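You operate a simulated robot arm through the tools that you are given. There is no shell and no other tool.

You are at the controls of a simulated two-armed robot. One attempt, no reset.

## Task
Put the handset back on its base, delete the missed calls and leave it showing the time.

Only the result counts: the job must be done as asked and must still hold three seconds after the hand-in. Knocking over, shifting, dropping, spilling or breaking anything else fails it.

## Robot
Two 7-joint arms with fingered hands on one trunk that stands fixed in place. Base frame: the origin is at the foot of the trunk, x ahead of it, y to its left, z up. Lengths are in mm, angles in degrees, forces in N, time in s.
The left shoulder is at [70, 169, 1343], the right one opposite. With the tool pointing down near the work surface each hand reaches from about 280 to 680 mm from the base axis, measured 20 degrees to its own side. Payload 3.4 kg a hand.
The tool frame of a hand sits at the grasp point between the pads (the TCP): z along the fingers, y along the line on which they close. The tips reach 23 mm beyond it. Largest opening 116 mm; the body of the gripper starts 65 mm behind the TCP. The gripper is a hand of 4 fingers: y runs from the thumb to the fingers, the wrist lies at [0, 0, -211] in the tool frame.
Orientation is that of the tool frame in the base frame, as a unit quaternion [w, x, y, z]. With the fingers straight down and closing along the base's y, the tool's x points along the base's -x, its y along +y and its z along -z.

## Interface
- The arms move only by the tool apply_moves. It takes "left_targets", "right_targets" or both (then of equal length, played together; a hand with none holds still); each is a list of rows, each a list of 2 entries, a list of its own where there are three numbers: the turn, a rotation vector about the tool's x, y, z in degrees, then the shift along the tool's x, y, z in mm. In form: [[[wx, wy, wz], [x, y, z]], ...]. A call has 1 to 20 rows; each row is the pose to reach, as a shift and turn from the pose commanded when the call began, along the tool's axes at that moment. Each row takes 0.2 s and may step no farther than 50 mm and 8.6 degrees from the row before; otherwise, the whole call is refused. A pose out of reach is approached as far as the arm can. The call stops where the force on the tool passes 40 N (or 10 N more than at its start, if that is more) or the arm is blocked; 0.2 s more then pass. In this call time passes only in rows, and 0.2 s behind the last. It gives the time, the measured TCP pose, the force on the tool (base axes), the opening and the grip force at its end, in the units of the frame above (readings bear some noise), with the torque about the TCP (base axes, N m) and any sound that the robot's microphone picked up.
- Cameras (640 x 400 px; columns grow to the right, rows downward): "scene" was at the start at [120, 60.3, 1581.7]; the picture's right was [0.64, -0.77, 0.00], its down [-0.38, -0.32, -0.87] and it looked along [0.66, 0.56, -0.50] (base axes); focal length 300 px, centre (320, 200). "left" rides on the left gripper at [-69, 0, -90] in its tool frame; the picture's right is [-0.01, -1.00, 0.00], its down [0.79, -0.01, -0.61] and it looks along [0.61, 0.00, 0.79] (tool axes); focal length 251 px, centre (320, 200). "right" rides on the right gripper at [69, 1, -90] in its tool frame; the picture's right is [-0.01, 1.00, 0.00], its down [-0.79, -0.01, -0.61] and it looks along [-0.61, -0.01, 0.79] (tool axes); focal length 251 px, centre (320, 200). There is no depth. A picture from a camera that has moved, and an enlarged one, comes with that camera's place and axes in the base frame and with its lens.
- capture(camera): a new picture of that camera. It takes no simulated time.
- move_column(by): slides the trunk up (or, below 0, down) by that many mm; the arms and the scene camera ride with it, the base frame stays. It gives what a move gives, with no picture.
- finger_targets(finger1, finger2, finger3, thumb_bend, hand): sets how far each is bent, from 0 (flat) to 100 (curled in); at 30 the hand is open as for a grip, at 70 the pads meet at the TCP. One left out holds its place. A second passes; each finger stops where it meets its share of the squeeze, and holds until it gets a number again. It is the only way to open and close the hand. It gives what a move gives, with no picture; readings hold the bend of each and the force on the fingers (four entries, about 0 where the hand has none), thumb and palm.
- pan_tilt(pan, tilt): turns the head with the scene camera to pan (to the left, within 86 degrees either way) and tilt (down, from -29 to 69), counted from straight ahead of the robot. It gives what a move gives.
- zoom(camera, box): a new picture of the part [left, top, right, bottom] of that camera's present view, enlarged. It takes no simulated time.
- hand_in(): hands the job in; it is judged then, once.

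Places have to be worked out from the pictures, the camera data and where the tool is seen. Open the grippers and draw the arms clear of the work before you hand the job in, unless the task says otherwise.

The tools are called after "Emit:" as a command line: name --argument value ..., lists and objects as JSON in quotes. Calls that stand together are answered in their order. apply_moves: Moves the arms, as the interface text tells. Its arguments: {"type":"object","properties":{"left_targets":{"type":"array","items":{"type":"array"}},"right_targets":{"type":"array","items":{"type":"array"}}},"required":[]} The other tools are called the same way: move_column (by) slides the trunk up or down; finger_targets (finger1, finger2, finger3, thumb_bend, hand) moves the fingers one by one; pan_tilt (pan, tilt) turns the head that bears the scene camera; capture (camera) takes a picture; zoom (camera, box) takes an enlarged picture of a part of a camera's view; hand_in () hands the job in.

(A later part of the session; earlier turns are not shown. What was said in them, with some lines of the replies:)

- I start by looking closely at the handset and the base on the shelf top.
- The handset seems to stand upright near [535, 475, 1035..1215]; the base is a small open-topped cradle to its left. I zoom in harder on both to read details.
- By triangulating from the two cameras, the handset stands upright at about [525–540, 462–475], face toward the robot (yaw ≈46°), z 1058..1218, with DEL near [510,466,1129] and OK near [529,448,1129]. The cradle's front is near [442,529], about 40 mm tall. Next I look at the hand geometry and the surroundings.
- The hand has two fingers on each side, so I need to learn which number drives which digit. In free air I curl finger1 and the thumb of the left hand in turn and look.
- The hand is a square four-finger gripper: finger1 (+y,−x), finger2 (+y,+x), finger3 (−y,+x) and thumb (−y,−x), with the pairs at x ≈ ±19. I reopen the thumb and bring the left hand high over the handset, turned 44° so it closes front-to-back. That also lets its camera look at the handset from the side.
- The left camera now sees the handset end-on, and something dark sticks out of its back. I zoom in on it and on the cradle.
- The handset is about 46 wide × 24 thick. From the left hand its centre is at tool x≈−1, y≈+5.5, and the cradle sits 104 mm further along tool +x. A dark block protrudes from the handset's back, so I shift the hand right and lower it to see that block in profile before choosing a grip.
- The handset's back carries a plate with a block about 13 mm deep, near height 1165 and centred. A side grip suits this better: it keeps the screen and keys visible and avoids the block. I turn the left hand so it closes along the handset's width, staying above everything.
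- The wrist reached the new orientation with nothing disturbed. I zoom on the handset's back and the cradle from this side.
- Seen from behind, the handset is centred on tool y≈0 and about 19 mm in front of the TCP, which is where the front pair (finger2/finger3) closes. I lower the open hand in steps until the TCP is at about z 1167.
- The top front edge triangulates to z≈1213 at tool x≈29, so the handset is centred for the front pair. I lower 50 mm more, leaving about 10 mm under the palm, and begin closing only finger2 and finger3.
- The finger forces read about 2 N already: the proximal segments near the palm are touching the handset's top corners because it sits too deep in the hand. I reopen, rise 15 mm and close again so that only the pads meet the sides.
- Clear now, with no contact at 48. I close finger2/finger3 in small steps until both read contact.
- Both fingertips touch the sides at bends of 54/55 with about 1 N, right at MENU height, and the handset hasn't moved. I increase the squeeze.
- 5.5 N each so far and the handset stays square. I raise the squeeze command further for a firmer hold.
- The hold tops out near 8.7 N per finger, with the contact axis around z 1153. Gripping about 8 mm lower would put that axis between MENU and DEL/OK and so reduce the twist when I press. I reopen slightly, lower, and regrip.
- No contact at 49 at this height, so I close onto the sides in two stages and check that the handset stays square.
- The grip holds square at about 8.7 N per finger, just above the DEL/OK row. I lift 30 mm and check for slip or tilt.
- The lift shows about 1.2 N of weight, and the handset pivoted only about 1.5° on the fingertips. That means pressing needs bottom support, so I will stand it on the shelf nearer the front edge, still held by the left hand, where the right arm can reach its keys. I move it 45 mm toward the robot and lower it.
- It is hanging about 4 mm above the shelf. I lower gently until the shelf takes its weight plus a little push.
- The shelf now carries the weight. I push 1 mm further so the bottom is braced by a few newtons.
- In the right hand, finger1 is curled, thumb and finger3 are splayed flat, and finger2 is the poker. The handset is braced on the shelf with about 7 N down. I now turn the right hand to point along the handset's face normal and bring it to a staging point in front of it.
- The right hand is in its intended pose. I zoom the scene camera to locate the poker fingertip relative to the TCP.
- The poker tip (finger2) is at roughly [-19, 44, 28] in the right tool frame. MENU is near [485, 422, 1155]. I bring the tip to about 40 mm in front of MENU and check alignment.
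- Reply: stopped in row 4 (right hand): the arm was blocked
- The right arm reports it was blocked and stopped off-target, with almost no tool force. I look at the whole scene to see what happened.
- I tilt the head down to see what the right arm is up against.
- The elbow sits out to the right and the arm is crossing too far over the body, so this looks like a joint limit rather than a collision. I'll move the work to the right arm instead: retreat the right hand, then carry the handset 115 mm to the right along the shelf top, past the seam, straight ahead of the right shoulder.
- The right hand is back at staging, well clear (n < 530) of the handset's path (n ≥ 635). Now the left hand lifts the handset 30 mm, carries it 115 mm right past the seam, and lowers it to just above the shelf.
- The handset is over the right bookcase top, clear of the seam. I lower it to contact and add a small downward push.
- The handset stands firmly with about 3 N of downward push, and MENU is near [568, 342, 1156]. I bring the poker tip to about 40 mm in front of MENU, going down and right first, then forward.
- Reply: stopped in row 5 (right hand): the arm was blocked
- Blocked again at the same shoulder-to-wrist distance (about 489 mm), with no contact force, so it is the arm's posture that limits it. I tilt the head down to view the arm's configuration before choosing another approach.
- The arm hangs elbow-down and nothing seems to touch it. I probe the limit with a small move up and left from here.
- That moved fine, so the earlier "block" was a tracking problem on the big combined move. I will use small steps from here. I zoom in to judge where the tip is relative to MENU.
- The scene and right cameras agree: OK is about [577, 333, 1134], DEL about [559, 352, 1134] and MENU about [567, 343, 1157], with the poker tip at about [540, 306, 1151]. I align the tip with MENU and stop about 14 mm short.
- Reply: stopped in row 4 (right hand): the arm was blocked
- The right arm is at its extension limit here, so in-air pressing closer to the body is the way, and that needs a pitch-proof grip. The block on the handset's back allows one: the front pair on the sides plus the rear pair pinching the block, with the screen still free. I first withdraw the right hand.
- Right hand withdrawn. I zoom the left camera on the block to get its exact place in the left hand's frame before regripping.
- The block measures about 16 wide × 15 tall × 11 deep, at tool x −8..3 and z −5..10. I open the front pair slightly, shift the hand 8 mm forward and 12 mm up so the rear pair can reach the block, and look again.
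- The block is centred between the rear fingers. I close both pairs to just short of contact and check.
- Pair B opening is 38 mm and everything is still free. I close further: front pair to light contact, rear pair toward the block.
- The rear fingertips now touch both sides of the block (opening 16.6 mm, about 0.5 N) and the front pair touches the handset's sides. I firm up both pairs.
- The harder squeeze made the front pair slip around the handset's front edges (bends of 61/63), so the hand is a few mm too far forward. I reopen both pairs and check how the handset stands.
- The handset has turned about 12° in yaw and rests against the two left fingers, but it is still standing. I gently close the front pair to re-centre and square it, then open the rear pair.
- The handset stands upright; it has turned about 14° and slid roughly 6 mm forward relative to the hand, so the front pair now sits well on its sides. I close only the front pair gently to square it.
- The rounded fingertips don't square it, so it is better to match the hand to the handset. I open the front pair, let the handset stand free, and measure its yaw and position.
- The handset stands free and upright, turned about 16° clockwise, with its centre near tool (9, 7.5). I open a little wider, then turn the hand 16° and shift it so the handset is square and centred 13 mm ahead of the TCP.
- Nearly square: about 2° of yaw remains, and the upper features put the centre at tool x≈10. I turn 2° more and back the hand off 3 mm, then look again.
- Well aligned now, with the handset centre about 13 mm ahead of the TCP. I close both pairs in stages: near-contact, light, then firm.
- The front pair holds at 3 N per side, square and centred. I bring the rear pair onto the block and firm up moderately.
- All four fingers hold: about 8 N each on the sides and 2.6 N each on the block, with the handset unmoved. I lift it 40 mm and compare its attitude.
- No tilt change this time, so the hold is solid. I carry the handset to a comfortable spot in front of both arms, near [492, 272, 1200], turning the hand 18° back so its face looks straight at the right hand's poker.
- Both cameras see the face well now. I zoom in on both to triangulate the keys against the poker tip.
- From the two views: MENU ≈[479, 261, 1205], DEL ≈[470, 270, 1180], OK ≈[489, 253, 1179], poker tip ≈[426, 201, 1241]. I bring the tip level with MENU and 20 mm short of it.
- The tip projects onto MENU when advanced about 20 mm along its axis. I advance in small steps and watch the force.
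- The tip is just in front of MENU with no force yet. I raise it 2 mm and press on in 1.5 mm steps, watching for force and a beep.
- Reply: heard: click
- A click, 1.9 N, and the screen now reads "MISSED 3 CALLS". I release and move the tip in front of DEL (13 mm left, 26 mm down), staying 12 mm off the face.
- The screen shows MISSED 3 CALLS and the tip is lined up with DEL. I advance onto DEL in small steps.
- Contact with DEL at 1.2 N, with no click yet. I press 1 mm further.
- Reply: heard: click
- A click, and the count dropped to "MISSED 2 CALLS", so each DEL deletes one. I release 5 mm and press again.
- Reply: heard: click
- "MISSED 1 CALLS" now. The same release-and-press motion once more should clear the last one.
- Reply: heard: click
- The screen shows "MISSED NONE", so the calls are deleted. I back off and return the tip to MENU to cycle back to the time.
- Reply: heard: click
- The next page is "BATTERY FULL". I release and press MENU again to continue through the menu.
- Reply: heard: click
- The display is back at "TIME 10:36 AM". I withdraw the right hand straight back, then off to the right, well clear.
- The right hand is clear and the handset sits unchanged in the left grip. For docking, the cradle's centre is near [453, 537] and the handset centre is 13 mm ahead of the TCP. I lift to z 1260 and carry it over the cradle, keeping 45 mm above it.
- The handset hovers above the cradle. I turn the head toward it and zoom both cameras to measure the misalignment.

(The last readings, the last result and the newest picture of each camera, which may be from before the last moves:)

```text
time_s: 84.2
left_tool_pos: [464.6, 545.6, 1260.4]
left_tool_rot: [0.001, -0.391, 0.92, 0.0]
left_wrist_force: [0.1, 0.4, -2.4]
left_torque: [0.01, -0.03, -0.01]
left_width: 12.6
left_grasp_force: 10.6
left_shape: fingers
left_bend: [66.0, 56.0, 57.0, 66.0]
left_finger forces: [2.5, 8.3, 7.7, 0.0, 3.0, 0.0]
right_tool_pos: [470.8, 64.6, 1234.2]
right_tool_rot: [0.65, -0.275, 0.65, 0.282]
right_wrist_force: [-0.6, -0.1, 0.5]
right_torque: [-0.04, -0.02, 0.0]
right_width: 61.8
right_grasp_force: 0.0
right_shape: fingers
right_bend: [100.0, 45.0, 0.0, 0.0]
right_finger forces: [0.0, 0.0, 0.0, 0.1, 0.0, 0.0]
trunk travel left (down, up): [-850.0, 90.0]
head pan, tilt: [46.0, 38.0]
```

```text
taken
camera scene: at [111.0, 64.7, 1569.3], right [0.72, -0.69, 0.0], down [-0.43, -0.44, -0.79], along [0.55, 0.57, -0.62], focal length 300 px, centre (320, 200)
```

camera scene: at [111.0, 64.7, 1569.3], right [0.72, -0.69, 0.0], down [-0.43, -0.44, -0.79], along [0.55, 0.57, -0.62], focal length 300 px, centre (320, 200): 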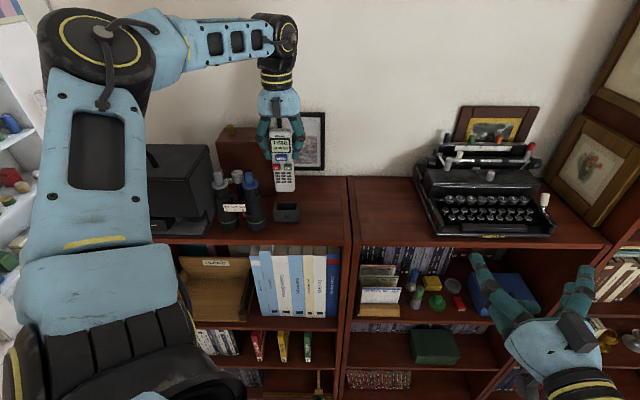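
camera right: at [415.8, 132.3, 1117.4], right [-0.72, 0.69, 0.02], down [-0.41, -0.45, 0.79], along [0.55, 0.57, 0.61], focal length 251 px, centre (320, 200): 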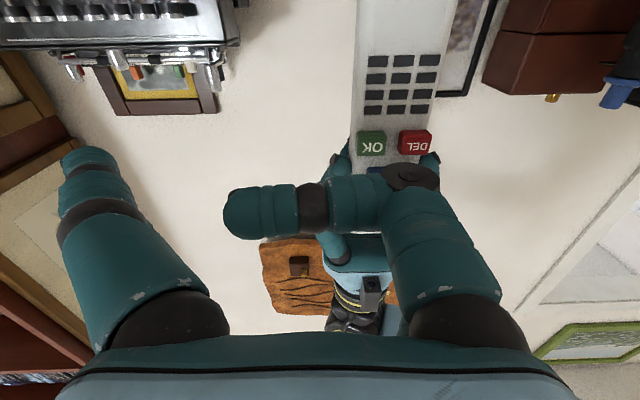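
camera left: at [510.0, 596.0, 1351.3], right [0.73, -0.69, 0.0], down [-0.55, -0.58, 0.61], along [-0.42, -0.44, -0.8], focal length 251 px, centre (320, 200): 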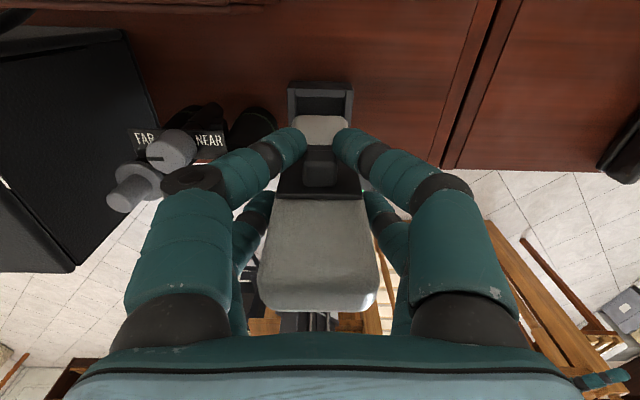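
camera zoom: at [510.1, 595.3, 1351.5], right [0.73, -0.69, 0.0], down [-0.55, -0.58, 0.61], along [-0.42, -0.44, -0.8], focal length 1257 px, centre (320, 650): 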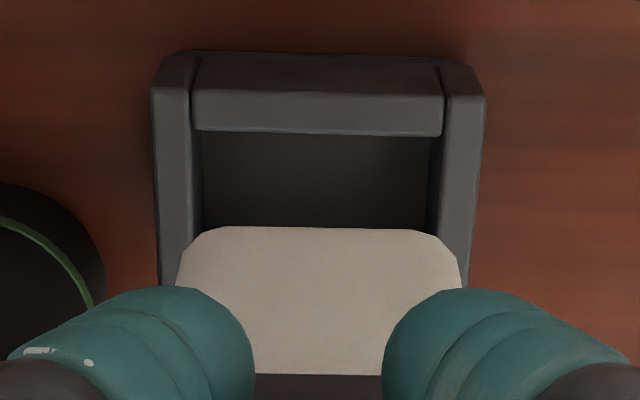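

The measurement shows handset and cradle parallel (both about 1.5° off the tool), with the handset about 0.5 mm off in width and 0.8 mm in depth. I correct by (+0.8, +0.4) mm and lower until the bottom is about 5 mm above the cradle rim.

Emit:
apply_moves --left_targets '[[[0, 0, 0], [0.8, 0.4, 0]], [[0, 0, 0], [0.8, 0.4, 14]], [[0, 0, 0], [0.8, 0.4, 28]], [[0, 0, 0], [0.8, 0.4, 41]]]'

Emit:
zoom --camera "left" --box '[270, 70, 370, 150]'

Emit:
zoom --camera "scene" --box '[240, 100, 330, 240]'

Emit:
zoom --camera "scene" --box '[265, 180, 315, 230]'

```text
time_s: 85.2
left_tool_pos: [463.0, 546.4, 1219.3]
left_tool_rot: [0.0, -0.392, 0.92, 0.0]
left_wrist_force: [-0.5, -0.1, -2.0]
left_torque: [0.01, -0.01, -0.01]
left_width: 12.8
left_grasp_force: 10.0
left_shape: fingers
left_bend: [66.0, 56.0, 57.0, 66.0]
left_finger forces: [2.5, 8.4, 7.8, 0.0, 3.1, 0.1]
right_tool_pos: [470.6, 66.3, 1236.1]
right_tool_rot: [0.65, -0.276, 0.65, 0.282]
right_wrist_force: [0.2, -0.5, 0.1]
right_torque: [-0.01, -0.01, 0.02]
right_width: 62.0
right_grasp_force: 0.1
right_shape: fingers
right_bend: [100.0, 45.0, 0.0, 0.0]
right_finger forces: [0.0, 0.0, 0.0, 0.0, 0.1, 0.0]
trunk travel left (down, up): [-850.0, 90.0]
head pan, tilt: [46.0, 38.0]
```

```text
5.00 times, centred on (320, 110) of left
camera zoom: at [509.4, 595.3, 1310.1], right [0.73, -0.69, 0.0], down [-0.55, -0.58, 0.61], along [-0.42, -0.44, -0.8], focal length 1257 px, centre (320, 650)
```

zoom: 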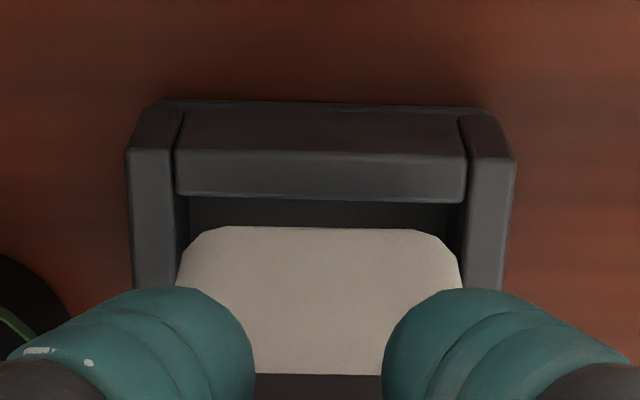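

```text
2.86 times, centred on (285, 170) of scene
camera zoom: at [111.1, 64.9, 1569.3], right [0.72, -0.69, 0.0], down [-0.43, -0.44, -0.79], along [0.55, 0.57, -0.62], focal length 857 px, centre (420, 286)
```

zoom: 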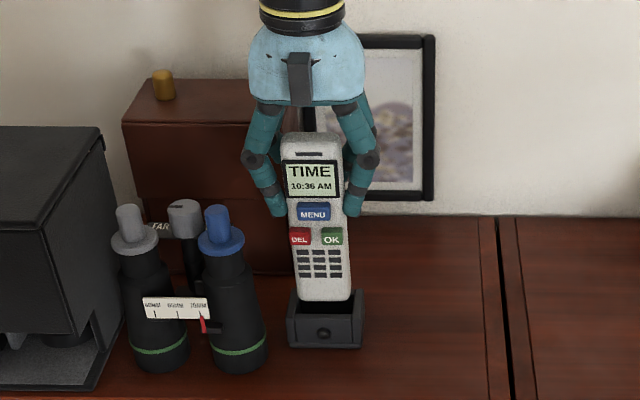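

```text
8.00 times, centred on (290, 205) of scene
camera zoom: at [111.1, 64.9, 1569.3], right [0.72, -0.69, 0.0], down [-0.43, -0.44, -0.79], along [0.55, 0.57, -0.62], focal length 2400 px, centre (560, 160)
```

zoom: 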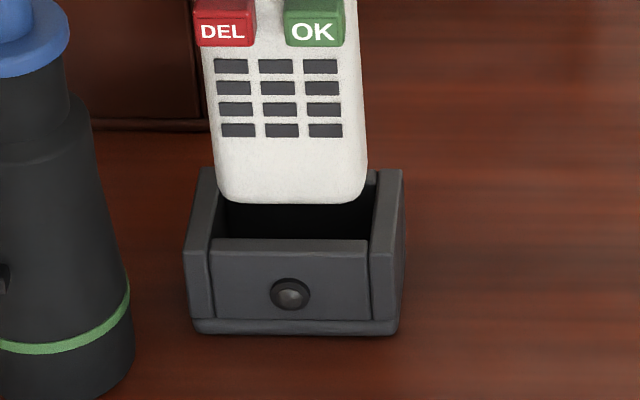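

Aligned to within about 0.2 mm in width and depth by the left camera, and the scene view agrees. I lower slowly past the rim and check the force.

Emit:
apply_moves --left_targets '[[[0, 0, 0], [0, 0, 3]], [[0, 0, 0], [0, 0, 6]], [[0, 0, 0], [0, 0, 8]], [[0, 0, 0], [0, 0, 10]]]'

Emit:
zoom --camera "left" --box '[270, 70, 370, 150]'

Emit:
zoom --camera "scene" --box '[265, 180, 315, 230]'

```text
time_s: 86.2
left_tool_pos: [462.6, 545.5, 1209.4]
left_tool_rot: [0.0, -0.392, 0.92, 0.001]
left_wrist_force: [0.2, 0.0, -1.7]
left_torque: [0.01, 0.0, 0.0]
left_width: 12.3
left_grasp_force: 10.5
left_shape: fingers
left_bend: [66.0, 56.0, 57.0, 66.0]
left_finger forces: [2.5, 8.3, 7.8, 0.0, 3.0, 0.0]
right_tool_pos: [470.8, 65.8, 1234.3]
right_tool_rot: [0.65, -0.275, 0.65, 0.281]
right_wrist_force: [0.1, 0.4, -0.1]
right_torque: [0.03, 0.0, 0.03]
right_width: 62.2
right_grasp_force: 0.0
right_shape: fingers
right_bend: [100.0, 45.0, 0.0, 0.0]
right_finger forces: [0.0, 0.1, 0.0, 0.0, 0.0, 0.0]
trunk travel left (down, up): [-850.0, 90.0]
head pan, tilt: [46.0, 38.0]
```

```text
5.00 times, centred on (320, 110) of left
camera zoom: at [509.1, 595.3, 1300.8], right [0.73, -0.69, 0.0], down [-0.55, -0.58, 0.61], along [-0.42, -0.44, -0.8], focal length 1257 px, centre (320, 650)
```

zoom: 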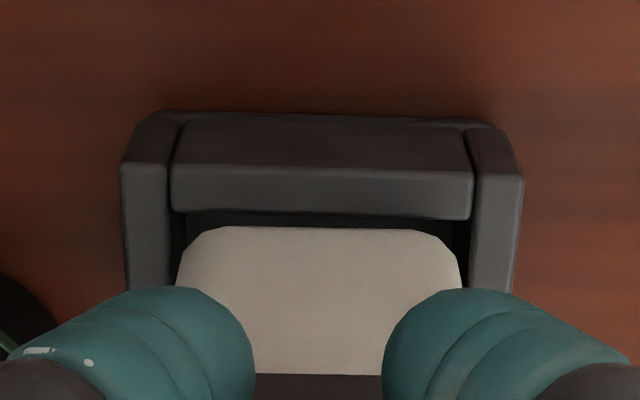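

```text
8.00 times, centred on (290, 205) of scene
camera zoom: at [111.0, 64.8, 1569.3], right [0.72, -0.69, 0.0], down [-0.43, -0.44, -0.79], along [0.55, 0.57, -0.62], focal length 2400 px, centre (560, 160)
```

zoom: 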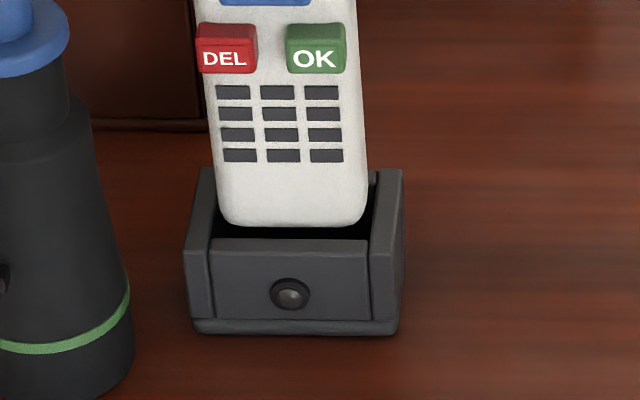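

The bottom is about 1 mm above the rim; combining both views, the handset should come forward about 1.1 mm to be centred front-to-back. I shift that much and take closer looks at the side gaps before going in.

Emit:
apply_moves --left_targets '[[[0, 0, 0], [1.1, 0, 0]]]'

Emit:
zoom --camera "scene" --box '[277, 195, 303, 215]'

Emit:
zoom --camera "left" --box '[290, 90, 350, 130]'

```text
time_s: 86.6
left_tool_pos: [461.6, 544.7, 1208.5]
left_tool_rot: [0.0, -0.391, 0.92, 0.002]
left_wrist_force: [0.1, 0.1, -3.3]
left_torque: [0.02, -0.02, 0.0]
left_width: 12.5
left_grasp_force: 10.8
left_shape: fingers
left_bend: [66.0, 56.0, 57.0, 66.0]
left_finger forces: [2.6, 8.3, 7.8, 0.0, 3.0, 0.1]
right_tool_pos: [470.6, 65.5, 1235.1]
right_tool_rot: [0.65, -0.275, 0.65, 0.281]
right_wrist_force: [0.2, 0.0, 0.3]
right_torque: [0.04, -0.01, -0.01]
right_width: 62.4
right_grasp_force: 0.0
right_shape: fingers
right_bend: [100.0, 45.0, 0.0, 0.0]
right_finger forces: [0.0, 0.1, 0.0, 0.0, 0.0, 0.1]
trunk travel left (down, up): [-850.0, 90.0]
head pan, tilt: [46.0, 38.0]
```

```text
16.00 times, centred on (290, 205) of scene
camera zoom: at [110.9, 64.7, 1569.3], right [0.72, -0.69, 0.0], down [-0.43, -0.44, -0.79], along [0.55, 0.57, -0.62], focal length 4800 px, centre (800, 120)
```

zoom: 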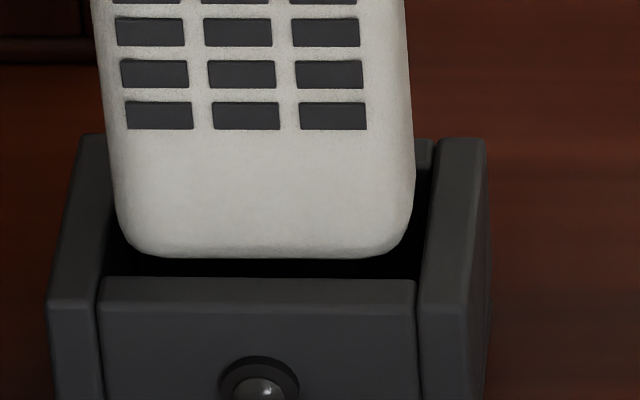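

```text
10.00 times, centred on (320, 110) of left
camera zoom: at [508.3, 594.6, 1300.8], right [0.73, -0.69, 0.0], down [-0.55, -0.58, 0.61], along [-0.42, -0.44, -0.8], focal length 2514 px, centre (320, 1100)
```

zoom: 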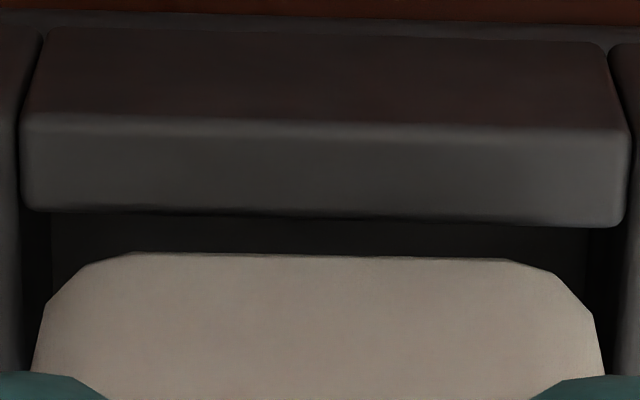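

The side gaps are now about 1.4 mm and 1.7 mm and the back gap about 1.75 mm, so it is centred. I lower into the pocket in small steps, watching the wrist force.

Emit:
apply_moves --left_targets '[[[0, 0, 0], [0, 0, 2]], [[0, 0, 0], [0, 0, 4]], [[0, 0, 0], [0, 0, 6]], [[0, 0, 0], [0, 0, 8]]]'

Emit:
zoom --camera "scene" --box '[277, 195, 303, 215]'

Emit:
zoom --camera "left" --box '[290, 90, 350, 130]'

```text
time_s: 87.6
left_tool_pos: [461.4, 545.7, 1201.2]
left_tool_rot: [0.001, -0.392, 0.92, 0.0]
left_wrist_force: [0.0, -0.1, -1.5]
left_torque: [0.01, 0.02, 0.04]
left_width: 12.3
left_grasp_force: 10.9
left_shape: fingers
left_bend: [66.0, 56.0, 57.0, 66.0]
left_finger forces: [2.4, 8.3, 7.8, 0.1, 3.2, 0.0]
right_tool_pos: [470.2, 66.1, 1234.9]
right_tool_rot: [0.65, -0.275, 0.65, 0.281]
right_wrist_force: [-0.2, 0.1, -0.4]
right_torque: [0.0, -0.02, 0.01]
right_width: 62.4
right_grasp_force: 0.0
right_shape: fingers
right_bend: [100.0, 45.0, 0.0, 0.0]
right_finger forces: [0.0, 0.0, 0.1, 0.0, 0.0, 0.1]
trunk travel left (down, up): [-850.0, 90.0]
head pan, tilt: [46.0, 38.0]
```

```text
16.00 times, centred on (290, 205) of scene
camera zoom: at [111.1, 64.8, 1569.3], right [0.72, -0.69, 0.0], down [-0.43, -0.44, -0.79], along [0.55, 0.57, -0.62], focal length 4800 px, centre (800, 120)
```

zoom: 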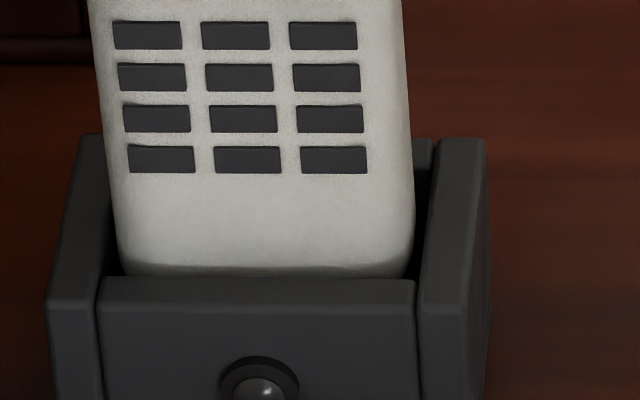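

```text
10.00 times, centred on (320, 110) of left
camera zoom: at [508.1, 594.9, 1292.3], right [0.73, -0.69, 0.0], down [-0.55, -0.58, 0.61], along [-0.42, -0.44, -0.8], focal length 2514 px, centre (320, 1100)
```

zoom: 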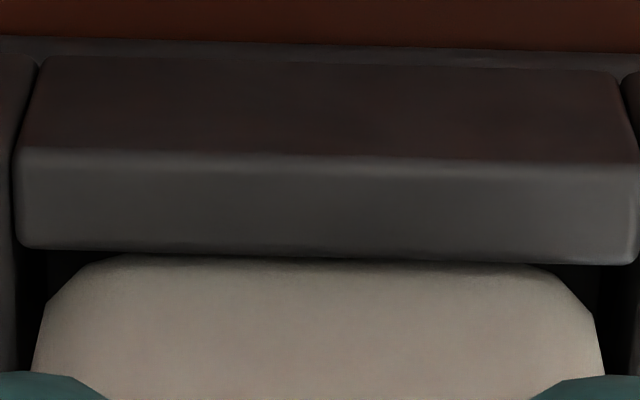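

It is sliding into the pocket with no contact force. I continue downward in the same small steps.

Emit:
apply_moves --left_targets '[[[0, 0, 0], [0, 0, 2]], [[0, 0, 0], [0, 0, 4]], [[0, 0, 0], [0, 0, 6]], [[0, 0, 0], [0, 0, 8]]]'

Emit:
zoom --camera "scene" --box '[265, 180, 315, 230]'

Emit:
zoom --camera "left" --box '[290, 90, 350, 130]'

```text
time_s: 88.6
left_tool_pos: [460.5, 545.2, 1193.1]
left_tool_rot: [0.002, -0.391, 0.92, 0.001]
left_wrist_force: [-0.8, 0.2, -2.0]
left_torque: [0.04, -0.03, -0.03]
left_width: 12.3
left_grasp_force: 11.0
left_shape: fingers
left_bend: [66.0, 56.0, 57.0, 66.0]
left_finger forces: [2.5, 8.3, 7.7, 0.1, 3.1, 0.0]
right_tool_pos: [470.4, 64.5, 1235.3]
right_tool_rot: [0.65, -0.275, 0.65, 0.281]
right_wrist_force: [0.0, 0.2, -0.5]
right_torque: [-0.04, -0.01, 0.01]
right_width: 62.2
right_grasp_force: 0.0
right_shape: fingers
right_bend: [100.0, 45.0, 0.0, 0.0]
right_finger forces: [0.0, 0.0, 0.0, 0.0, 0.1, 0.0]
trunk travel left (down, up): [-850.0, 90.0]
head pan, tilt: [46.0, 38.0]
```

```text
8.00 times, centred on (290, 205) of scene
camera zoom: at [111.0, 64.8, 1569.3], right [0.72, -0.69, 0.0], down [-0.43, -0.44, -0.79], along [0.55, 0.57, -0.62], focal length 2400 px, centre (560, 160)
```

zoom: 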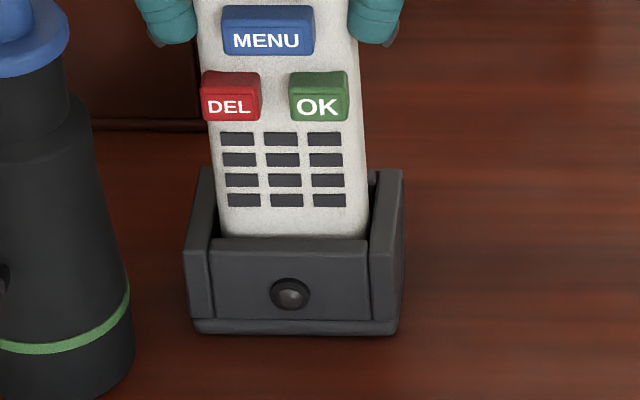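

```text
10.00 times, centred on (320, 110) of left
camera zoom: at [508.4, 594.7, 1284.3], right [0.73, -0.69, 0.0], down [-0.55, -0.58, 0.61], along [-0.42, -0.44, -0.8], focal length 2514 px, centre (320, 1100)
```

zoom: 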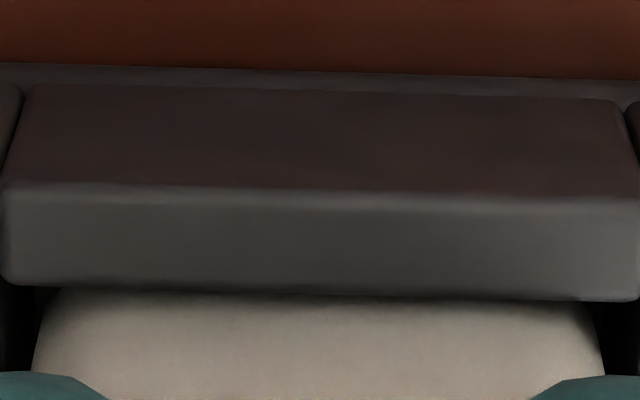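

Still free and centred, and the left fingers are well away from the binoculars. I lower on, more slowly, until the floor of the cradle is felt.

Emit:
apply_moves --left_targets '[[[0, 0, 0], [0, 0, 1.5]], [[0, 0, 0], [0, 0, 3]], [[0, 0, 0], [0, 0, 4.5]]]'

Emit:
apply_moves --left_targets '[[[0, 0, 0], [0, 0, 1]], [[0, 0, 0], [0, 0, 2]]]'

Emit:
zoom --camera "scene" --box '[265, 180, 315, 230]'

```text
time_s: 89.4
left_tool_pos: [461.1, 544.2, 1187.8]
left_tool_rot: [0.0, -0.392, 0.92, 0.001]
left_wrist_force: [0.1, 0.1, -1.7]
left_torque: [0.02, -0.04, -0.01]
left_width: 12.3
left_grasp_force: 11.4
left_shape: fingers
left_bend: [66.0, 56.0, 57.0, 66.0]
left_finger forces: [2.5, 8.2, 7.7, 0.1, 3.0, 0.0]
right_tool_pos: [470.8, 64.8, 1235.2]
right_tool_rot: [0.65, -0.275, 0.65, 0.281]
right_wrist_force: [-0.2, 0.0, -0.7]
right_torque: [-0.04, 0.01, 0.01]
right_width: 62.1
right_grasp_force: 0.0
right_shape: fingers
right_bend: [100.0, 45.0, 0.0, 0.0]
right_finger forces: [0.1, 0.1, 0.0, 0.0, 0.1, 0.0]
trunk travel left (down, up): [-850.0, 90.0]
head pan, tilt: [46.0, 38.0]
```

```text
time_s: 90.0
left_tool_pos: [461.0, 545.4, 1187.2]
left_tool_rot: [0.001, -0.392, 0.92, 0.0]
left_wrist_force: [0.5, -0.1, -0.8]
left_torque: [0.03, 0.0, 0.04]
left_width: 12.4
left_grasp_force: 10.5
left_shape: fingers
left_bend: [66.0, 56.0, 57.0, 66.0]
left_finger forces: [2.5, 8.4, 7.8, 0.0, 3.0, 0.0]
right_tool_pos: [470.1, 66.1, 1235.1]
right_tool_rot: [0.65, -0.275, 0.65, 0.281]
right_wrist_force: [0.3, 0.1, 0.4]
right_torque: [-0.02, -0.01, -0.03]
right_width: 62.0
right_grasp_force: 0.1
right_shape: fingers
right_bend: [100.0, 45.0, 0.0, 0.0]
right_finger forces: [0.0, 0.0, 0.1, 0.0, 0.1, 0.0]
trunk travel left (down, up): [-850.0, 90.0]
head pan, tilt: [46.0, 38.0]
```

```text
8.00 times, centred on (290, 205) of scene
camera zoom: at [110.7, 64.4, 1569.4], right [0.72, -0.69, 0.0], down [-0.43, -0.44, -0.79], along [0.55, 0.57, -0.62], focal length 2400 px, centre (560, 160)
```

zoom: 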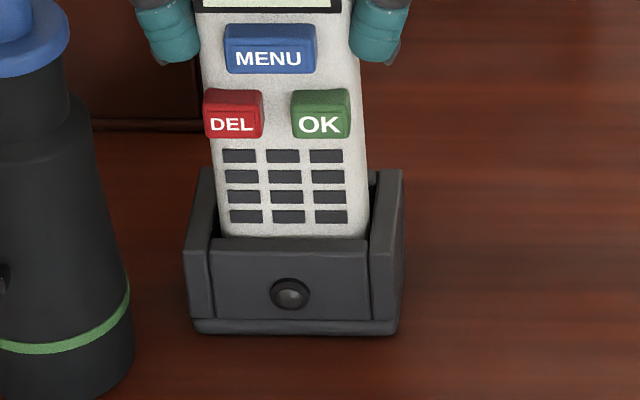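

No floor contact yet. I continue in 1 mm steps.

Emit:
apply_moves --left_targets '[[[0, 0, 0], [0, 0, 1]], [[0, 0, 0], [0, 0, 1.6]]]'

Emit:
apply_moves --left_targets '[[[0, 0, 0], [0, 0, 0.7]], [[0, 0, 0], [0, 0, 1.2]]]'

Emit:
zoom --camera "scene" --box '[265, 180, 315, 230]'

```text
time_s: 90.6
left_tool_pos: [462.4, 545.9, 1186.3]
left_tool_rot: [0.004, -0.391, 0.92, 0.001]
left_wrist_force: [8.8, 7.3, -1.6]
left_torque: [0.18, -0.17, -0.06]
left_width: 13.0
left_grasp_force: 12.2
left_shape: fingers
left_bend: [66.0, 56.0, 57.0, 66.0]
left_finger forces: [2.5, 8.7, 8.3, 0.0, 4.7, 0.0]
right_tool_pos: [471.4, 65.2, 1234.2]
right_tool_rot: [0.65, -0.276, 0.649, 0.283]
right_wrist_force: [-1.2, -0.1, -0.6]
right_torque: [-0.02, -0.01, 0.01]
right_width: 62.1
right_grasp_force: 0.0
right_shape: fingers
right_bend: [100.0, 45.0, 0.0, 0.0]
right_finger forces: [0.1, 0.1, 0.0, 0.0, 0.1, 0.0]
trunk travel left (down, up): [-850.0, 90.0]
head pan, tilt: [46.0, 38.0]
```

```text
time_s: 91.2
left_tool_pos: [462.2, 544.9, 1184.1]
left_tool_rot: [0.001, -0.391, 0.92, 0.0]
left_wrist_force: [6.9, 7.5, 8.2]
left_torque: [0.1, 0.0, -0.06]
left_width: 12.6
left_grasp_force: 13.3
left_shape: fingers
left_bend: [66.0, 56.0, 57.0, 66.0]
left_finger forces: [3.0, 9.9, 8.9, 0.0, 4.6, 0.0]
right_tool_pos: [472.4, 65.4, 1234.3]
right_tool_rot: [0.65, -0.275, 0.65, 0.281]
right_wrist_force: [-0.2, -0.6, 0.2]
right_torque: [-0.03, -0.02, -0.01]
right_width: 62.2
right_grasp_force: 0.1
right_shape: fingers
right_bend: [100.0, 45.0, 0.0, 0.0]
right_finger forces: [0.0, 0.1, 0.0, 0.0, 0.0, 0.0]
trunk travel left (down, up): [-850.0, 90.0]
head pan, tilt: [46.0, 38.0]
```

```text
8.00 times, centred on (290, 205) of scene
camera zoom: at [111.8, 65.2, 1569.3], right [0.72, -0.69, 0.0], down [-0.43, -0.44, -0.79], along [0.55, 0.57, -0.62], focal length 2400 px, centre (560, 160)
```

zoom: 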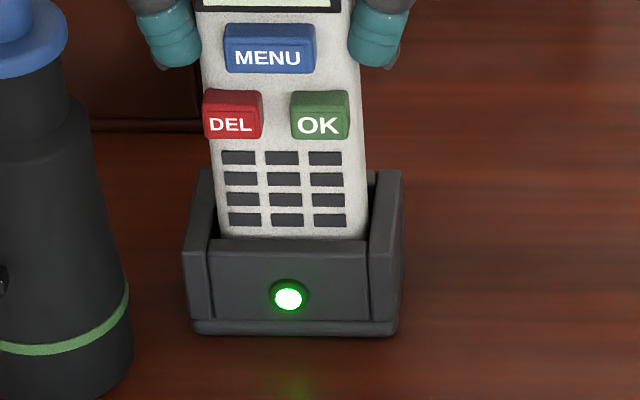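

The cradle's light turned green: the handset is docked. The wrist shows about 10 N toward the back (+n), so the hand is holding it slightly too far forward. I ease the hand back 0.7 mm to relieve that before releasing.

Emit:
apply_moves --left_targets '[[[0, 0, 0], [-0.7, 0, -0.4]]]'

Emit:
zoom --camera "scene" --box '[255, 100, 325, 230]'

Emit:
capture --camera "left"

```text
time_s: 91.6
left_tool_pos: [463.2, 545.3, 1185.5]
left_tool_rot: [0.002, -0.392, 0.92, 0.0]
left_wrist_force: [6.2, 4.9, 7.2]
left_torque: [0.0, -0.03, -0.09]
left_width: 12.8
left_grasp_force: 12.9
left_shape: fingers
left_bend: [66.0, 56.0, 57.0, 66.0]
left_finger forces: [2.9, 9.8, 9.1, 0.0, 4.3, 0.1]
right_tool_pos: [470.6, 66.1, 1234.0]
right_tool_rot: [0.65, -0.275, 0.65, 0.281]
right_wrist_force: [-0.6, -0.8, -0.3]
right_torque: [0.0, -0.03, 0.0]
right_width: 62.1
right_grasp_force: 0.1
right_shape: fingers
right_bend: [100.0, 45.0, 0.0, 0.0]
right_finger forces: [0.0, 0.0, 0.1, 0.1, 0.0, 0.1]
trunk travel left (down, up): [-850.0, 90.0]
head pan, tilt: [46.0, 38.0]
```

```text
3.08 times, centred on (290, 165) of scene
camera zoom: at [111.9, 65.1, 1569.2], right [0.72, -0.69, 0.0], down [-0.43, -0.44, -0.79], along [0.55, 0.57, -0.62], focal length 923 px, centre (412, 308)
```

zoom: 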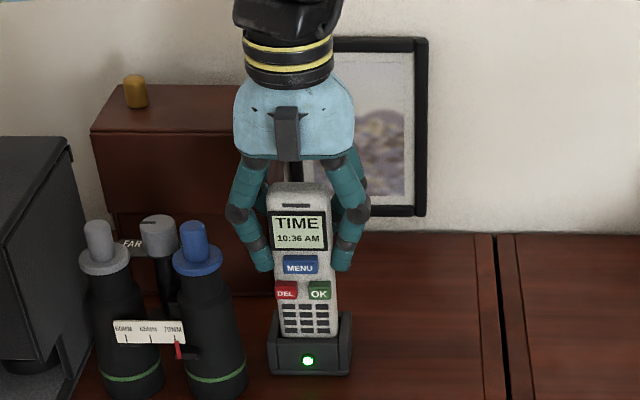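

```text
taken
camera left: at [509.5, 595.3, 1275.5], right [0.73, -0.69, 0.0], down [-0.55, -0.58, 0.61], along [-0.42, -0.44, -0.8], focal length 251 px, centre (320, 200)
```

left: 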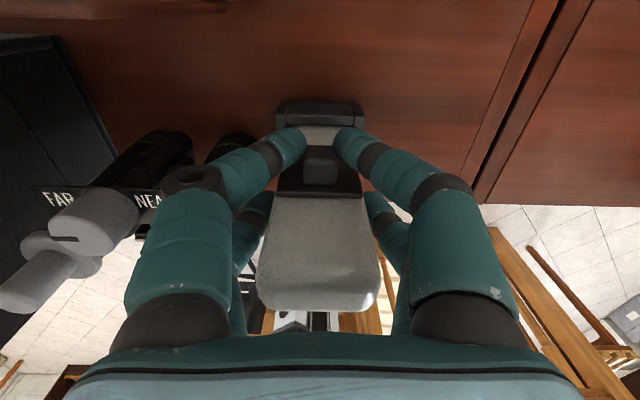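

Relieving works (about 3.5 N per mm). I ease back another 1.8 mm and up 0.6 mm to unload it.

Emit:
apply_moves --left_targets '[[[0, 0, 0], [-0.9, 0, -0.3]], [[0, 0, 0], [-1.8, 0, -0.6]]]'

Emit:
zoom --camera "scene" --box '[265, 180, 315, 230]'

Emit:
zoom --camera "left" --box '[260, 80, 380, 180]'

```text
time_s: 92.2
left_tool_pos: [461.9, 546.5, 1184.3]
left_tool_rot: [-0.001, -0.392, 0.92, 0.001]
left_wrist_force: [2.4, 0.2, 1.2]
left_torque: [-0.01, 0.01, -0.03]
left_width: 12.9
left_grasp_force: 11.9
left_shape: fingers
left_bend: [66.0, 56.0, 57.0, 66.0]
left_finger forces: [2.2, 9.2, 9.1, 0.1, 3.8, 0.0]
right_tool_pos: [470.1, 65.2, 1235.1]
right_tool_rot: [0.65, -0.276, 0.65, 0.282]
right_wrist_force: [-0.2, 0.2, -0.3]
right_torque: [0.01, 0.0, -0.01]
right_width: 62.2
right_grasp_force: 0.0
right_shape: fingers
right_bend: [100.0, 45.0, 0.0, 0.0]
right_finger forces: [0.0, 0.0, 0.1, 0.0, 0.1, 0.1]
trunk travel left (down, up): [-850.0, 90.0]
head pan, tilt: [46.0, 38.0]
```

```text
8.00 times, centred on (290, 205) of scene
camera zoom: at [111.1, 63.9, 1569.2], right [0.72, -0.69, 0.0], down [-0.43, -0.44, -0.79], along [0.55, 0.57, -0.62], focal length 2400 px, centre (560, 160)
```

zoom: 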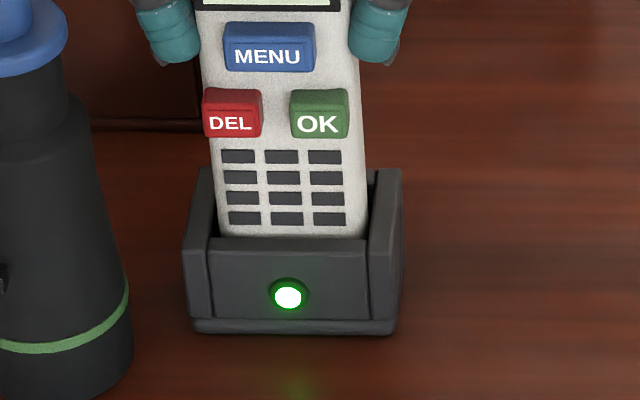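

```text
4.00 times, centred on (320, 130) of left
camera zoom: at [510.0, 595.7, 1276.1], right [0.73, -0.69, 0.0], down [-0.55, -0.58, 0.61], along [-0.42, -0.44, -0.8], focal length 1006 px, centre (320, 480)
```

zoom: 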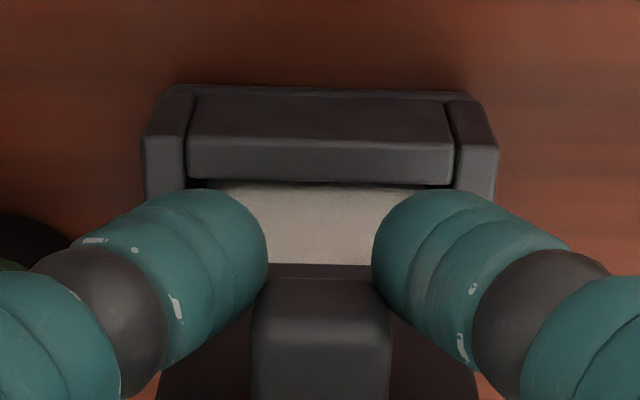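

Lateral load is down to about 2 N and the light stays green. I release gently, first relaxing all four fingers evenly, then opening a little.

Emit:
finger_targets --hand "left" --finger1 65 --finger2 57 --finger3 57 --thumb_bend 65

Emit:
finger_targets --hand "left" --finger1 60 --finger2 53 --finger3 52 --thumb_bend 60

Emit:
zoom --camera "scene" --box '[255, 100, 325, 230]'

Emit:
capture --camera "left"

```text
time_s: 93.2
left_tool_pos: [462.2, 547.0, 1185.5]
left_tool_rot: [0.0, -0.392, 0.92, 0.001]
left_wrist_force: [0.3, 0.8, 0.0]
left_torque: [0.0, -0.05, -0.03]
left_width: 14.8
left_grasp_force: 0.9
left_shape: fingers
left_bend: [65.0, 55.0, 55.0, 65.0]
left_finger forces: [0.1, 1.1, 1.0, 0.1, 0.5, 0.0]
right_tool_pos: [470.3, 65.2, 1235.7]
right_tool_rot: [0.65, -0.276, 0.649, 0.282]
right_wrist_force: [0.2, -0.8, -0.2]
right_torque: [-0.01, 0.01, -0.01]
right_width: 62.4
right_grasp_force: 0.1
right_shape: fingers
right_bend: [100.0, 45.0, 0.0, 0.0]
right_finger forces: [0.0, 0.0, 0.1, 0.0, 0.0, 0.1]
trunk travel left (down, up): [-850.0, 90.0]
head pan, tilt: [46.0, 38.0]
```

```text
time_s: 94.2
left_tool_pos: [463.7, 546.9, 1185.9]
left_tool_rot: [0.001, -0.392, 0.92, 0.0]
left_wrist_force: [0.7, 0.7, 0.1]
left_torque: [0.02, -0.03, 0.01]
left_width: 28.2
left_grasp_force: 0.0
left_shape: fingers
left_bend: [60.0, 53.0, 52.0, 60.0]
left_finger forces: [0.0, 0.1, 0.1, 0.0, 0.0, 0.2]
right_tool_pos: [471.9, 65.6, 1234.8]
right_tool_rot: [0.65, -0.275, 0.65, 0.281]
right_wrist_force: [0.0, -0.5, 0.0]
right_torque: [0.03, 0.0, -0.02]
right_width: 62.0
right_grasp_force: 0.1
right_shape: fingers
right_bend: [100.0, 45.0, 0.0, 0.0]
right_finger forces: [0.0, 0.0, 0.0, 0.1, 0.0, 0.0]
trunk travel left (down, up): [-850.0, 90.0]
head pan, tilt: [46.0, 38.0]
```

```text
3.08 times, centred on (290, 165) of scene
camera zoom: at [110.7, 64.4, 1569.3], right [0.72, -0.69, 0.0], down [-0.43, -0.44, -0.79], along [0.55, 0.57, -0.62], focal length 923 px, centre (412, 308)
```

zoom: 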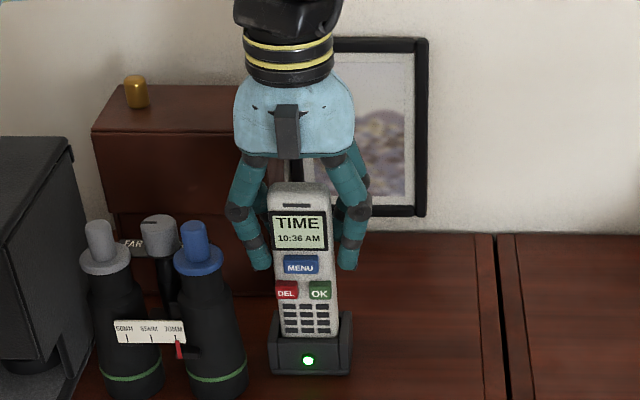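

```text
taken
camera left: at [509.9, 596.2, 1276.7], right [0.73, -0.69, 0.0], down [-0.55, -0.58, 0.61], along [-0.42, -0.44, -0.8], focal length 251 px, centre (320, 200)
```

left: 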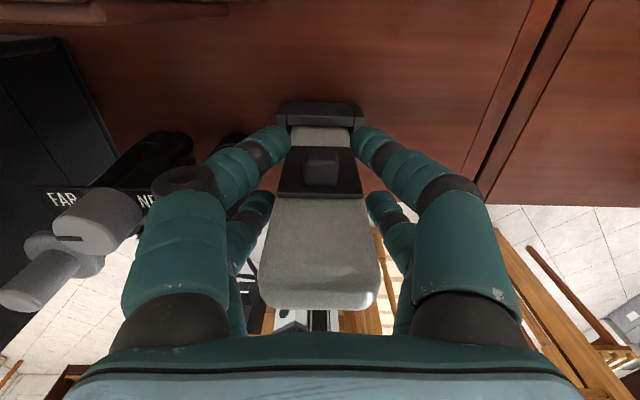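

All fingers read zero, and the handset stands by itself in the cradle with TIME showing and the light green. I open slightly more on the free side and raise the hand straight up.

Emit:
finger_targets --hand "left" --finger1 56 --finger2 51 --finger3 47 --thumb_bend 54

Emit:
apply_moves --left_targets '[[[0, 0, 0], [0, -1, -8]], [[0, 0, 0], [0, -1, -20]], [[0, 0, 0], [0, -1, -35]], [[0, 0, 0], [0, -1, -55]], [[0, 0, 0], [0, -1, -80]], [[0, 0, 0], [0, -1, -110]], [[0, 0, 0], [0, -1, -140]]]'

Emit:
zoom --camera "scene" --box '[230, 80, 350, 250]'

Emit:
capture --camera "left"

```text
time_s: 95.2
left_tool_pos: [462.1, 547.4, 1186.5]
left_tool_rot: [0.002, -0.391, 0.92, 0.0]
left_wrist_force: [-0.4, -0.6, 0.0]
left_torque: [0.01, -0.01, -0.01]
left_width: 42.7
left_grasp_force: 0.1
left_shape: fingers
left_bend: [56.0, 51.0, 47.0, 54.0]
left_finger forces: [0.0, 0.0, 0.1, 0.0, 0.0, 0.0]
right_tool_pos: [469.6, 65.4, 1234.7]
right_tool_rot: [0.651, -0.275, 0.65, 0.281]
right_wrist_force: [-0.6, -1.0, 0.5]
right_torque: [0.04, 0.0, -0.03]
right_width: 62.2
right_grasp_force: 0.0
right_shape: fingers
right_bend: [100.0, 45.0, 0.0, 0.0]
right_finger forces: [0.0, 0.0, 0.1, 0.0, 0.1, 0.1]
trunk travel left (down, up): [-850.0, 90.0]
head pan, tilt: [46.0, 38.0]
```

```text
time_s: 96.8
left_tool_pos: [462.6, 546.2, 1324.5]
left_tool_rot: [0.0, -0.392, 0.92, 0.001]
left_wrist_force: [-0.1, -0.2, -0.3]
left_torque: [0.01, -0.01, 0.03]
left_width: 42.9
left_grasp_force: 0.0
left_shape: fingers
left_bend: [56.0, 51.0, 47.0, 54.0]
left_finger forces: [0.0, 0.1, 0.0, 0.0, 0.0, 0.0]
right_tool_pos: [470.4, 64.7, 1234.8]
right_tool_rot: [0.65, -0.275, 0.65, 0.282]
right_wrist_force: [0.0, 0.1, 0.3]
right_torque: [0.02, 0.03, 0.03]
right_width: 62.0
right_grasp_force: 0.1
right_shape: fingers
right_bend: [100.0, 45.0, 0.0, 0.0]
right_finger forces: [0.0, 0.0, 0.0, 0.0, 0.1, 0.0]
trunk travel left (down, up): [-850.0, 90.0]
head pan, tilt: [46.0, 38.0]
```

```text
2.35 times, centred on (290, 165) of scene
camera zoom: at [110.6, 63.4, 1569.4], right [0.72, -0.69, 0.0], down [-0.43, -0.44, -0.79], along [0.55, 0.57, -0.62], focal length 706 px, centre (391, 282)
```

zoom: 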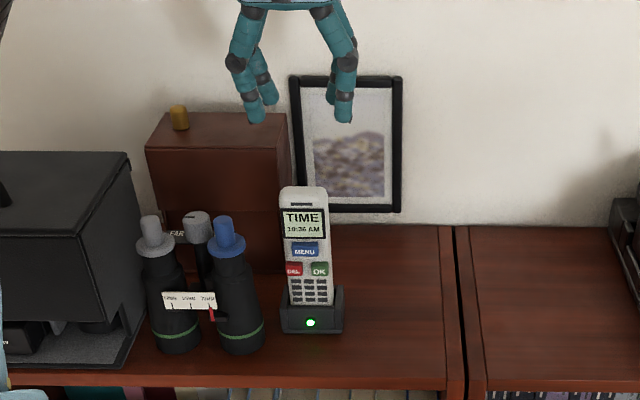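

```text
taken
camera left: at [510.4, 595.1, 1416.9], right [0.73, -0.69, 0.0], down [-0.55, -0.58, 0.6], along [-0.42, -0.44, -0.8], focal length 251 px, centre (320, 200)
```

left: 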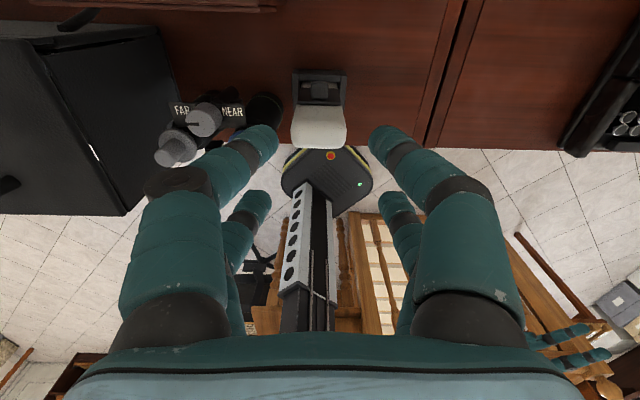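

The handset is docked on its own: TIME on display, green light, nothing disturbed. I open both hands and draw both arms back to their starting poses, clear of the work.

Emit:
finger_targets --hand "right" --finger1 30 --finger2 30 --finger3 30 --thumb_bend 30

Emit:
apply_moves --left_targets '[[[0, 0, 0], [0, 0, -24]], [[0, 0, 0], [0, 0, -48]], [[0, 0, 4.6], [15, 3, -48]], [[0, 0, 9.2], [31, 6.5, -48]], [[0, 0, 13.9], [46, 10, -48]], [[0, 0, 18.5], [61, 13, -48]], [[0, 0, 23.1], [77, 16.5, -48]], [[0, 0, 27.7], [92, 19.5, -48]], [[0, 0, 32.3], [107, 23, -48]], [[0, 0, 37], [123, 26, -48]], [[0, 0, 41.6], [138, 29.5, -48]], [[0, 0, 46.2], [153.5, 32.8, -48]]]' --right_targets '[[[3.0, 7.06, 3.0], [-13.8, 2.4, -4.9]], [[5.99, 14.11, 5.99], [-27.7, 4.9, -9.9]], [[8.99, 21.17, 8.99], [-41.5, 7.3, -14.8]], [[11.99, 28.23, 11.99], [-55.3, 9.7, -19.8]], [[14.98, 35.28, 14.98], [-69.2, 12.1, -24.7]], [[17.98, 42.34, 17.98], [-83, 14.6, -29.7]], [[20.98, 49.4, 20.98], [-96.8, 17, -34.6]], [[23.97, 56.45, 23.97], [-110.7, 19.4, -39.5]], [[26.97, 63.51, 26.97], [-124.5, 21.8, -44.5]], [[29.97, 70.57, 29.97], [-138.3, 24.3, -49.4]], [[32.96, 77.62, 32.96], [-152.2, 26.7, -54.4]], [[35.96, 84.68, 35.96], [-166, 29.1, -59.3]]]'

Emit:
finger_targets --hand "left" --finger1 30 --finger2 30 --finger3 30 --thumb_bend 30

Emit:
pan_tilt --pan 39.9 --tilt 30

Emit:
capture --camera "scene"

Emit:
zoom --camera "scene" --box '[238, 245, 278, 275]'

Emit:
zoom --camera "scene" --box '[220, 190, 340, 290]'

```text
time_s: 97.8
left_tool_pos: [464.2, 546.5, 1326.1]
left_tool_rot: [0.0, -0.392, 0.92, 0.0]
left_wrist_force: [-0.2, 0.2, 0.1]
left_torque: [-0.01, 0.0, -0.04]
left_width: 42.9
left_grasp_force: 0.0
left_shape: fingers
left_bend: [56.0, 51.0, 47.0, 54.0]
left_finger forces: [0.0, 0.0, 0.0, 0.1, 0.0, 0.0]
right_tool_pos: [470.5, 65.5, 1235.2]
right_tool_rot: [0.65, -0.276, 0.65, 0.281]
right_wrist_force: [0.2, 0.4, -0.6]
right_torque: [-0.02, -0.01, -0.05]
right_width: 117.1
right_grasp_force: 0.0
right_shape: fingers
right_bend: [30.0, 30.0, 30.0, 30.0]
right_finger forces: [0.0, 0.0, 0.1, 0.0, 0.1, 0.1]
trunk travel left (down, up): [-850.0, 90.0]
head pan, tilt: [46.0, 38.0]
```

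```text
time_s: 100.4
left_tool_pos: [331.3, 459.1, 1372.4]
left_tool_rot: [0.001, 0.001, 1.0, 0.001]
left_wrist_force: [0.0, -0.8, 0.0]
left_torque: [-0.05, -0.03, 0.01]
left_width: 42.8
left_grasp_force: 0.1
left_shape: fingers
left_bend: [56.0, 51.0, 47.0, 54.0]
left_finger forces: [0.0, 0.0, 0.0, 0.0, 0.0, 0.0]
right_tool_pos: [407.7, 40.1, 1403.4]
right_tool_rot: [0.0, -0.002, 1.0, 0.005]
right_wrist_force: [1.0, 0.7, 0.2]
right_torque: [0.02, -0.06, 0.0]
right_width: 117.0
right_grasp_force: 0.0
right_shape: fingers
right_bend: [30.0, 30.0, 30.0, 30.0]
right_finger forces: [0.1, 0.0, 0.0, 0.0, 0.0, 0.1]
trunk travel left (down, up): [-850.0, 90.0]
head pan, tilt: [46.0, 38.0]
```

```text
time_s: 101.4
left_tool_pos: [333.3, 457.4, 1372.4]
left_tool_rot: [0.0, 0.001, 1.0, 0.0]
left_wrist_force: [-0.1, 0.1, 0.7]
left_torque: [-0.02, 0.03, -0.01]
left_width: 116.5
left_grasp_force: 0.0
left_shape: fingers
left_bend: [30.0, 30.0, 30.0, 30.0]
left_finger forces: [0.1, 0.0, 0.1, 0.0, 0.0, 0.0]
right_tool_pos: [407.7, 40.0, 1402.2]
right_tool_rot: [-0.003, -0.003, 1.0, 0.005]
right_wrist_force: [-0.5, -0.2, -0.7]
right_torque: [0.01, -0.03, -0.01]
right_width: 116.9
right_grasp_force: 0.1
right_shape: fingers
right_bend: [30.0, 30.0, 30.0, 30.0]
right_finger forces: [0.0, 0.0, 0.0, 0.1, 0.1, 0.0]
trunk travel left (down, up): [-850.0, 90.0]
head pan, tilt: [46.0, 38.0]
```

```text
time_s: 102.1
left_tool_pos: [333.3, 457.0, 1372.6]
left_tool_rot: [0.001, 0.001, 1.0, 0.001]
left_wrist_force: [-0.4, -0.3, 0.0]
left_torque: [0.02, -0.01, -0.03]
left_width: 116.6
left_grasp_force: 0.0
left_shape: fingers
left_bend: [30.0, 30.0, 30.0, 30.0]
left_finger forces: [0.0, 0.0, 0.0, 0.0, 0.1, 0.0]
right_tool_pos: [409.5, 39.9, 1402.9]
right_tool_rot: [-0.001, -0.003, 1.0, 0.005]
right_wrist_force: [-1.1, -0.2, 0.3]
right_torque: [-0.01, 0.01, 0.04]
right_width: 117.1
right_grasp_force: 0.1
right_shape: fingers
right_bend: [30.0, 30.0, 30.0, 30.0]
right_finger forces: [0.1, 0.0, 0.1, 0.0, 0.1, 0.1]
trunk travel left (down, up): [-850.0, 90.0]
head pan, tilt: [39.9, 30.0]
```

```text
taken
camera scene: at [120.2, 60.2, 1581.6], right [0.64, -0.77, 0.0], down [-0.38, -0.32, -0.87], along [0.66, 0.56, -0.5], focal length 300 px, centre (320, 200)
```

scene: 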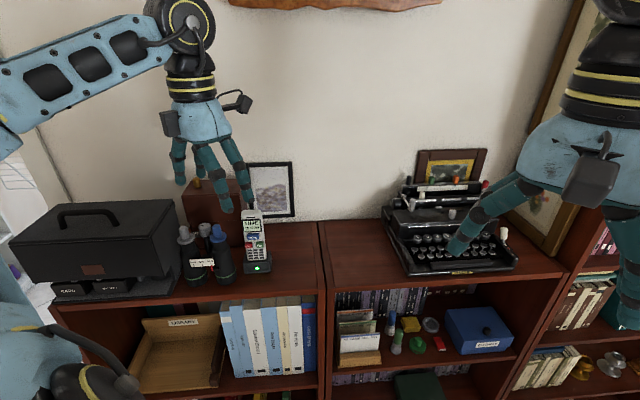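

```text
13.33 times, centred on (258, 260) of scene
camera zoom: at [120.2, 60.2, 1581.6], right [0.64, -0.77, 0.0], down [-0.38, -0.32, -0.87], along [0.66, 0.56, -0.5], focal length 4000 px, centre (1147, -600)
```

zoom: 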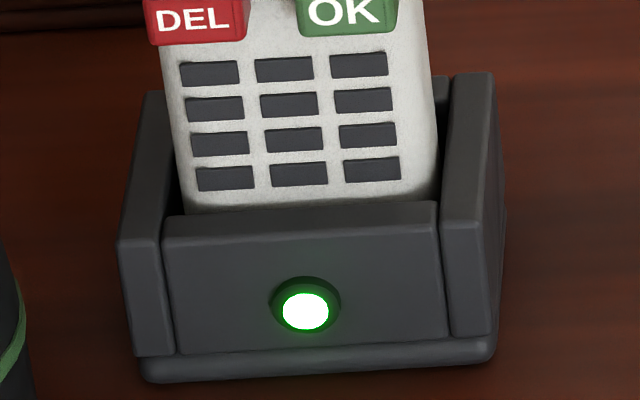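

```text
4.00 times, centred on (280, 240) of scene
camera zoom: at [120.2, 60.2, 1581.6], right [0.64, -0.77, 0.0], down [-0.38, -0.32, -0.87], along [0.66, 0.56, -0.5], focal length 1200 px, centre (480, 40)
```

zoom: 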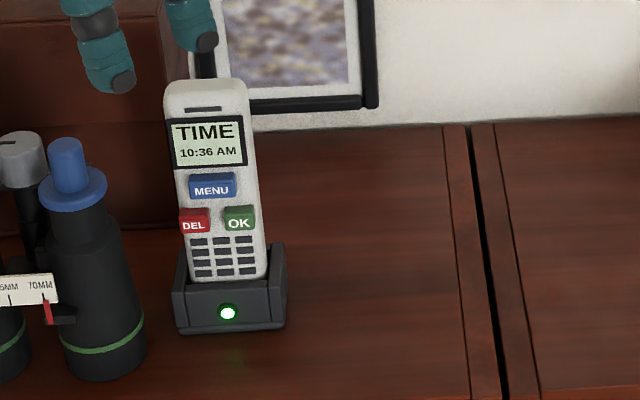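

The cradle sits where it was at the start, and the handset is seated with the light green and "TIME 10:36 AM" showing. Binoculars, box, frame and typewriter are unmoved, and both hands are open and clear. I hand the job in.

Emit:
hand_in

```text
The job is handed in.
```

The handset is back on its base, the three missed calls are deleted, and the display shows the time (TIME 10:36 AM).

- **Missed calls:** I pressed DEL once for each call, and the screen went to "MISSED NONE" before I cycled back to the time.
- **Docking:** the base's light turned green when the handset seated, and it stayed green after I let go.
- **Surroundings:** in the last pictures the base appeared to be where it started, within about a millimetre. The binoculars, box, frame and typewriter looked undisturbed. Both hands are open and back at their starting poses.

While pressing the handset into the base, the wrist briefly read about 11 N sideways. I eased that off before releasing.

I handed the job in; the tool confirmed it but gave no result.
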